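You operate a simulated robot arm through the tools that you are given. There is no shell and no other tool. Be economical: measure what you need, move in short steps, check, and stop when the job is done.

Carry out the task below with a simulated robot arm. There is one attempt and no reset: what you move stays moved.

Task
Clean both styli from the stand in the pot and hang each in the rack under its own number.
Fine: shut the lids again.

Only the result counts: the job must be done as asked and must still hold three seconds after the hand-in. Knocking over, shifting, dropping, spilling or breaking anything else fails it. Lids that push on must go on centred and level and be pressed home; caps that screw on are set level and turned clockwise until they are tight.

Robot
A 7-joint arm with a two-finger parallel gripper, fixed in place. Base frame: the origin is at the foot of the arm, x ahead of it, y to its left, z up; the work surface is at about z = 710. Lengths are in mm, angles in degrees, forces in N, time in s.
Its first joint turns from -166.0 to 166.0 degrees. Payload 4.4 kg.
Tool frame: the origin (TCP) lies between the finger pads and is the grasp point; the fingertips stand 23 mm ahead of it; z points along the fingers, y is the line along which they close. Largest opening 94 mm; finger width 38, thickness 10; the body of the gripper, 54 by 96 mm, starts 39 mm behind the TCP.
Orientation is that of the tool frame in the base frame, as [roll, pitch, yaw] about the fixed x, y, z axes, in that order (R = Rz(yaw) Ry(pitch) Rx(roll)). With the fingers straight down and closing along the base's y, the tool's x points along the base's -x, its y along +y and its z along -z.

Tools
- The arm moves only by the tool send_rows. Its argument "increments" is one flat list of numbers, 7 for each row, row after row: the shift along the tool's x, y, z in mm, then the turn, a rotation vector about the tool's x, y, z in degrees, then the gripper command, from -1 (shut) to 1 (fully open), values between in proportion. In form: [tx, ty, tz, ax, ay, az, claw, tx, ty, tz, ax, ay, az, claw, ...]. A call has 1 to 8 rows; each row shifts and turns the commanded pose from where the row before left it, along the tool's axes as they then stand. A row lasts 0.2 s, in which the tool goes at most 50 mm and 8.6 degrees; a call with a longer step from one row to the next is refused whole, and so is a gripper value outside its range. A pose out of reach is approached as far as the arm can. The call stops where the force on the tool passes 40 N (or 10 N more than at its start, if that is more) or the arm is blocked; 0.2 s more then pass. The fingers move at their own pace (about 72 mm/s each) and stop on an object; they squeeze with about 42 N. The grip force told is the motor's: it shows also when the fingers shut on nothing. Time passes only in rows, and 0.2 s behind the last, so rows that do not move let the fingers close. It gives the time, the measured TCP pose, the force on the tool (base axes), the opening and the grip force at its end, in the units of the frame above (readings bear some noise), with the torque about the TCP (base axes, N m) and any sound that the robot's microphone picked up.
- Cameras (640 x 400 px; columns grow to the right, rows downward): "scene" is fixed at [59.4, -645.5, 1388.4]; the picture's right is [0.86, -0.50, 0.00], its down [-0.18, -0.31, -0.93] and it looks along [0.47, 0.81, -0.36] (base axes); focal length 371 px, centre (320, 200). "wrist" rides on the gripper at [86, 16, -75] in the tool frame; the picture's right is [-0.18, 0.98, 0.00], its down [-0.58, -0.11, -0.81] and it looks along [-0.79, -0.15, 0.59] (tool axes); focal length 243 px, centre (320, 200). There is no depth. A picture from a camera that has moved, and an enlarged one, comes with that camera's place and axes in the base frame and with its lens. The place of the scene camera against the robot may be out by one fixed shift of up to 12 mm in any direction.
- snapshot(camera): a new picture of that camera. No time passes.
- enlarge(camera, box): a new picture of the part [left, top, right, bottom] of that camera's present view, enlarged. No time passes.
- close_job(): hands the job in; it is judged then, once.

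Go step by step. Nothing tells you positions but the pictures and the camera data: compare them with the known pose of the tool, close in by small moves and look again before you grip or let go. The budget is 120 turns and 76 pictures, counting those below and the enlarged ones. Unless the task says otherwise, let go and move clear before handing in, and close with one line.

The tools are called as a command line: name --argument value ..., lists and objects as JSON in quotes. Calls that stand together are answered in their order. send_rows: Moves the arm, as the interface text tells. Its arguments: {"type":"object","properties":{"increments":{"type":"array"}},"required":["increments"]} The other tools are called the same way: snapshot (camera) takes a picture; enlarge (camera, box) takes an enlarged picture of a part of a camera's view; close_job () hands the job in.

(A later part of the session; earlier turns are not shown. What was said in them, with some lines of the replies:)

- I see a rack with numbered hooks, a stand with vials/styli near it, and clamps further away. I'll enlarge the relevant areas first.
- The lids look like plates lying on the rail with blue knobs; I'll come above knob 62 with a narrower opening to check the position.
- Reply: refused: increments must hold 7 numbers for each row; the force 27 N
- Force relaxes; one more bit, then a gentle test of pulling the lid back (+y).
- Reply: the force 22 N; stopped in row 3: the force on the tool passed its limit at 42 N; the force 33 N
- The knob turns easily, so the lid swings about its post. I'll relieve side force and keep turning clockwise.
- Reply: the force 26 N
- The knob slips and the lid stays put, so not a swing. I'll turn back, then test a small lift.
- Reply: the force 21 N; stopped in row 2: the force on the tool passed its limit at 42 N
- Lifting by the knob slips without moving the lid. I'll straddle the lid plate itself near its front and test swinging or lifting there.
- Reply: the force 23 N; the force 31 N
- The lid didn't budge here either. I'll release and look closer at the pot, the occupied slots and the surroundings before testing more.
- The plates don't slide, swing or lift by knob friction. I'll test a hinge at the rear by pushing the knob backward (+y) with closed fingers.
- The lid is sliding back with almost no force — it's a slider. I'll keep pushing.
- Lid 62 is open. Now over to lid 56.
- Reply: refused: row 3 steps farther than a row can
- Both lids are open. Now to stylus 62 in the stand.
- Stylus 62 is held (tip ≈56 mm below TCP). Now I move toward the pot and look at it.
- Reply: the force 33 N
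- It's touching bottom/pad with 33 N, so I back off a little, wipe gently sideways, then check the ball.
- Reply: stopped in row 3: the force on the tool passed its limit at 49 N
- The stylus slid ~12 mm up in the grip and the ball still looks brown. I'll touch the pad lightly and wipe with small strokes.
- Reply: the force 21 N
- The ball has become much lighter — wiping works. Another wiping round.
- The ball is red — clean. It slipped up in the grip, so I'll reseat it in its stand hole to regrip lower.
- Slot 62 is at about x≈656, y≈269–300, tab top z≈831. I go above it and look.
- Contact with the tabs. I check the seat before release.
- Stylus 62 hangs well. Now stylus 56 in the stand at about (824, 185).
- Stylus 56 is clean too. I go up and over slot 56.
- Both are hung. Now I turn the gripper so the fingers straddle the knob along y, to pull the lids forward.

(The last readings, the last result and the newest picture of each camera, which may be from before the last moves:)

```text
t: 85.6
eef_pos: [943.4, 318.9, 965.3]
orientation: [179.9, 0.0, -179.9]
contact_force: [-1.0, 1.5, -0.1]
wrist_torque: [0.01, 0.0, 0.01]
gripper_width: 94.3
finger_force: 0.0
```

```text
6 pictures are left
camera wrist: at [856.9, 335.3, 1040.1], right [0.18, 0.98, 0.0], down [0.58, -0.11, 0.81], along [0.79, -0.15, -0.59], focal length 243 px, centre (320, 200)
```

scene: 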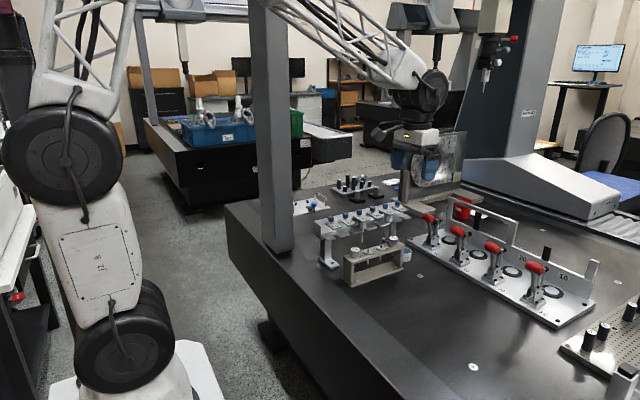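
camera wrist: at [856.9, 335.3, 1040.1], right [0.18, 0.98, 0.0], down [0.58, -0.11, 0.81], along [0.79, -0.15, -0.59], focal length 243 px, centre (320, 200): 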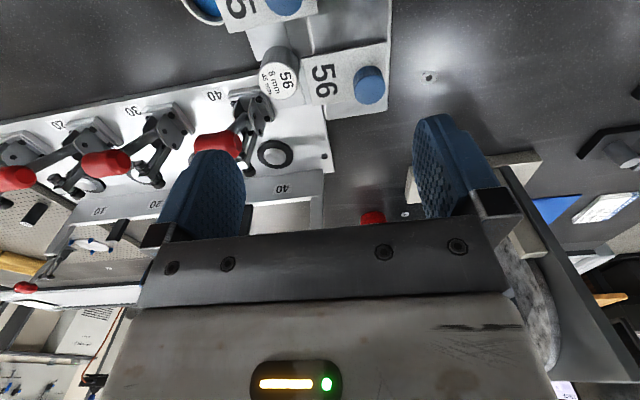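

send_rows --increments '[0, 0, 25, 0, 0, 0, 1, 0, 0, 25, 0, 0, 0, 1, 0, 0, 15, 0, 0, 0, 1]'

send_rows --increments '[0, -5, 0, 0, 0, 0, 1, 0, -5, 0, 0, 0, 0, 1, 0, -5, 0, 0, 0, 0, 1, 0, -5, 0, 0, 0, 0, 1, 0, -5, 0, 0, 0, 0, 1, 0, -5, 0, 0, 0, 0, 1, 0, -5, 0, 0, 0, 0, 1, 0, -5, 0, 0, 0, 0, 1]'

enlarge --camera "scene" --box '[360, 180, 440, 240]'

```text
t: 86.4
eef_pos: [943.3, 320.7, 900.4]
orientation: [179.9, 0.0, -179.9]
contact_force: [-0.4, 0.7, -0.2]
wrist_torque: [0.04, 0.02, 0.02]
gripper_width: 94.1
finger_force: 0.0
```

```text
t: 88.2
eef_pos: [943.3, 280.7, 899.8]
orientation: [180.0, 0.1, -180.0]
contact_force: [1.0, -0.1, 1.0]
wrist_torque: [0.02, 0.0, 0.0]
gripper_width: 93.8
finger_force: 0.2
```

```text
6.67 times, centred on (400, 210) of scene
camera zoom: at [59.4, -645.5, 1388.4], right [0.86, -0.5, 0.0], down [-0.18, -0.31, -0.93], along [0.47, 0.81, -0.36], focal length 2474 px, centre (-213, 133)
```

zoom: 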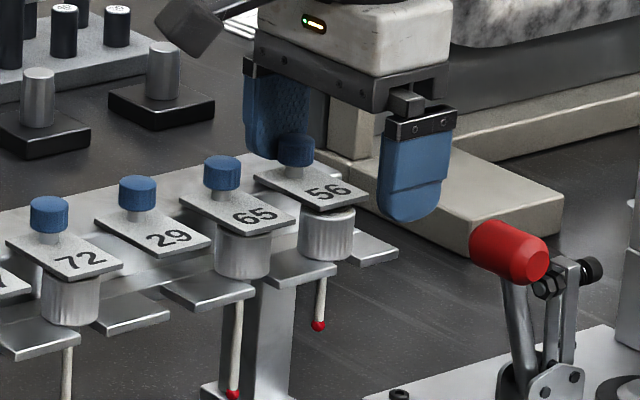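

send_rows --increments '[0, -2, 0, 0, 0, 0, 1, 0, -2, 0, 0, 0, 0, 1, 0, -1, 0, 0, 0, 0, 1, 0, -1, 0, 0, 0, 0, 1, 0, -1, 0, 0, 0, 0, 1, 0, -1, 0, 0, 0, 0, 1, 0, -1, 0, 0, 0, 0, 1]'

```text
t: 89.8
eef_pos: [943.8, 273.8, 898.5]
orientation: [179.8, 0.1, -179.9]
contact_force: [3.3, 37.5, -3.1]
wrist_torque: [0.33, -0.32, -0.04]
gripper_width: 94.3
finger_force: 0.0
```

Lid 56 is home against its stop. Now lid 62.

send_rows --increments '[0, 5, 0, 0, 0, 0, 1, 0, 0, -35, 0, 0, 0, 1, 0, 0, -30, 0, 0, 0, 1, 46, 10, 0, 0, 0, 0, 1, 48, 10, 0, 0, 0, 0, 1, 48, 10, 0, 0, 0, 0, 1, 48, 10, 0, 0, 0, 0, 1, 48, 5, 0, 0, 0, 0, 1]'

send_rows --increments '[48, 0, 0, 0, 0, 0, 1, 1.5, 0, 0, 0, 0, 0, 1]'

snapshot --camera "wrist"

```text
t: 91.6
eef_pos: [701.7, 321.1, 964.2]
orientation: [-179.9, 0.1, 180.0]
contact_force: [0.0, 0.1, 0.1]
wrist_torque: [-0.03, 0.04, 0.02]
gripper_width: 93.8
finger_force: 0.0
```

```text
t: 92.2
eef_pos: [656.6, 320.6, 964.1]
orientation: [179.9, 0.1, 180.0]
contact_force: [0.2, -1.4, 0.0]
wrist_torque: [0.01, -0.02, 0.0]
gripper_width: 93.8
finger_force: 0.0
```

```text
4 pictures are left
camera wrist: at [570.8, 337.7, 1038.9], right [0.18, 0.98, 0.0], down [0.58, -0.11, 0.81], along [0.79, -0.15, -0.59], focal length 243 px, centre (320, 200)
```

wrist: 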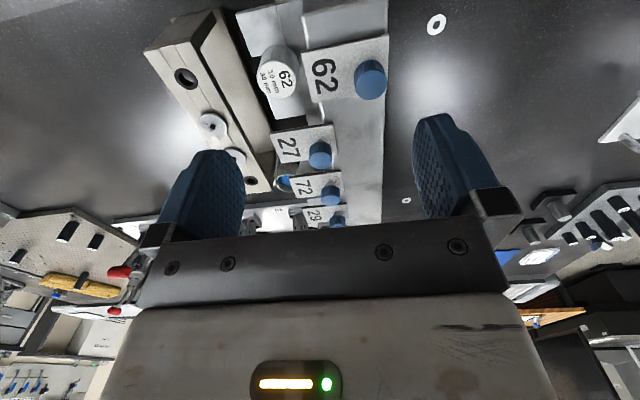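

send_rows --increments '[0, 1, 25, 0, 0, 0, 1, 1, 0, 25, 0, 0, 0, 1, 0, 0, 15, 0, 0, 0, 1]'

send_rows --increments '[0, -5, 0, 0, 0, 0, 1, 0, -5, 0, 0, 0, 0, 1, 0, -5, 0, 0, 0, 0, 1, 0, -5, 0, 0, 0, 0, 1, 0, -5, 0, 0, 0, 0, 1, 0, -5, 0, 0, 0, 0, 1, 0, -5, 0, 0, 0, 0, 1, 0, -5, 0, 0, 0, 0, 1]'

send_rows --increments '[0, -2, 0, 0, 0, 0, 1, 0, -2, 0, 0, 0, 0, 1, 0, -1, 0, 0, 0, 0, 1, 0, -1, 0, 0, 0, 0, 1, 0, -1, 0, 0, 0, 0, 1]'

```text
t: 93.0
eef_pos: [655.0, 320.5, 898.4]
orientation: [179.9, 0.1, -179.9]
contact_force: [0.0, -0.1, 0.1]
wrist_torque: [0.0, -0.01, 0.01]
gripper_width: 94.1
finger_force: 0.0
```

```text
t: 94.8
eef_pos: [655.0, 282.1, 899.2]
orientation: [180.0, 0.2, 179.9]
contact_force: [0.1, 0.5, -1.0]
wrist_torque: [0.03, 0.04, -0.01]
gripper_width: 94.0
finger_force: 0.1
```

```text
t: 96.0
eef_pos: [654.6, 274.7, 897.8]
orientation: [179.9, 0.1, 180.0]
contact_force: [1.0, 0.2, 0.1]
wrist_torque: [0.01, -0.02, 0.0]
gripper_width: 94.1
finger_force: 0.0
```

send_rows --increments '[0, -1, 0, 0, 0, 0, 1, 0, -1, 0, 0, 0, 0, 1, 0, -1, 0, 0, 0, 0, 1, 0, -1, 0, 0, 0, 0, 1, 0, -1, 0, 0, 0, 0, 1]'

```text
t: 96.8
eef_pos: [654.2, 272.2, 899.1]
orientation: [179.9, 0.1, -179.9]
contact_force: [1.5, 22.3, -6.6]
wrist_torque: [0.0, -0.21, -0.04]
gripper_width: 94.0
finger_force: 0.5
stopped in row 4: the force on the tool passed its limit at 43 N (the readings are from after the stop); the commanded pose is now the measured one
```

Lid 62 is home as well. I back off, rise clear and check.

send_rows --increments '[0, 6, 0, 0, 0, 0, 1, 0, 0, -40, 0, 0, 0, 1, 0, 0, -45, 0, 0, 0, 1, 0, -45, -20, 0, 0, 0, 1, 0, -45, -10, 0, 0, 0, 1, 0, -48, 0, 0, 0, 0, 1, 0, -48, 0, 0, 0, 0, 1]'

enlarge --camera "scene" --box '[305, 175, 425, 275]'

```text
t: 98.4
eef_pos: [654.3, 89.8, 1013.6]
orientation: [179.8, 0.1, -179.9]
contact_force: [-0.1, -0.3, -0.2]
wrist_torque: [0.01, 0.01, 0.04]
gripper_width: 93.8
finger_force: 0.1
```

```text
4.00 times, centred on (365, 225) of scene
camera zoom: at [59.4, -645.5, 1388.4], right [0.86, -0.5, 0.0], down [-0.18, -0.31, -0.93], along [0.47, 0.81, -0.36], focal length 1484 px, centre (140, 100)
```

zoom: 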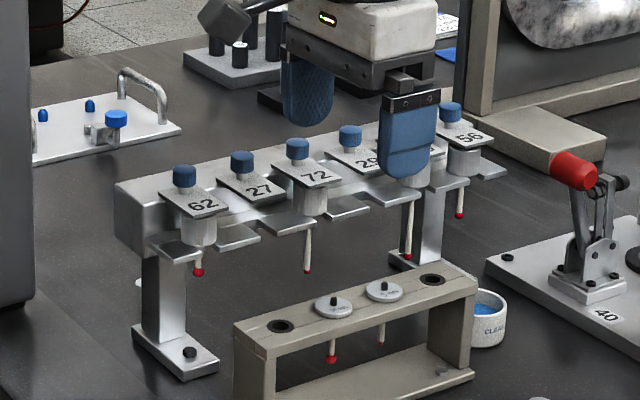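

Both clean styli hang in their own slots with all the lids shut, and the arm is clear. I'm handing in.

close_job

```text
The job is handed in.
```

Both styli, 62 and 56, were wiped in the pot until their tips showed red and hung under their own numbers. Both lids were pulled shut against their stops, and the job is handed in.
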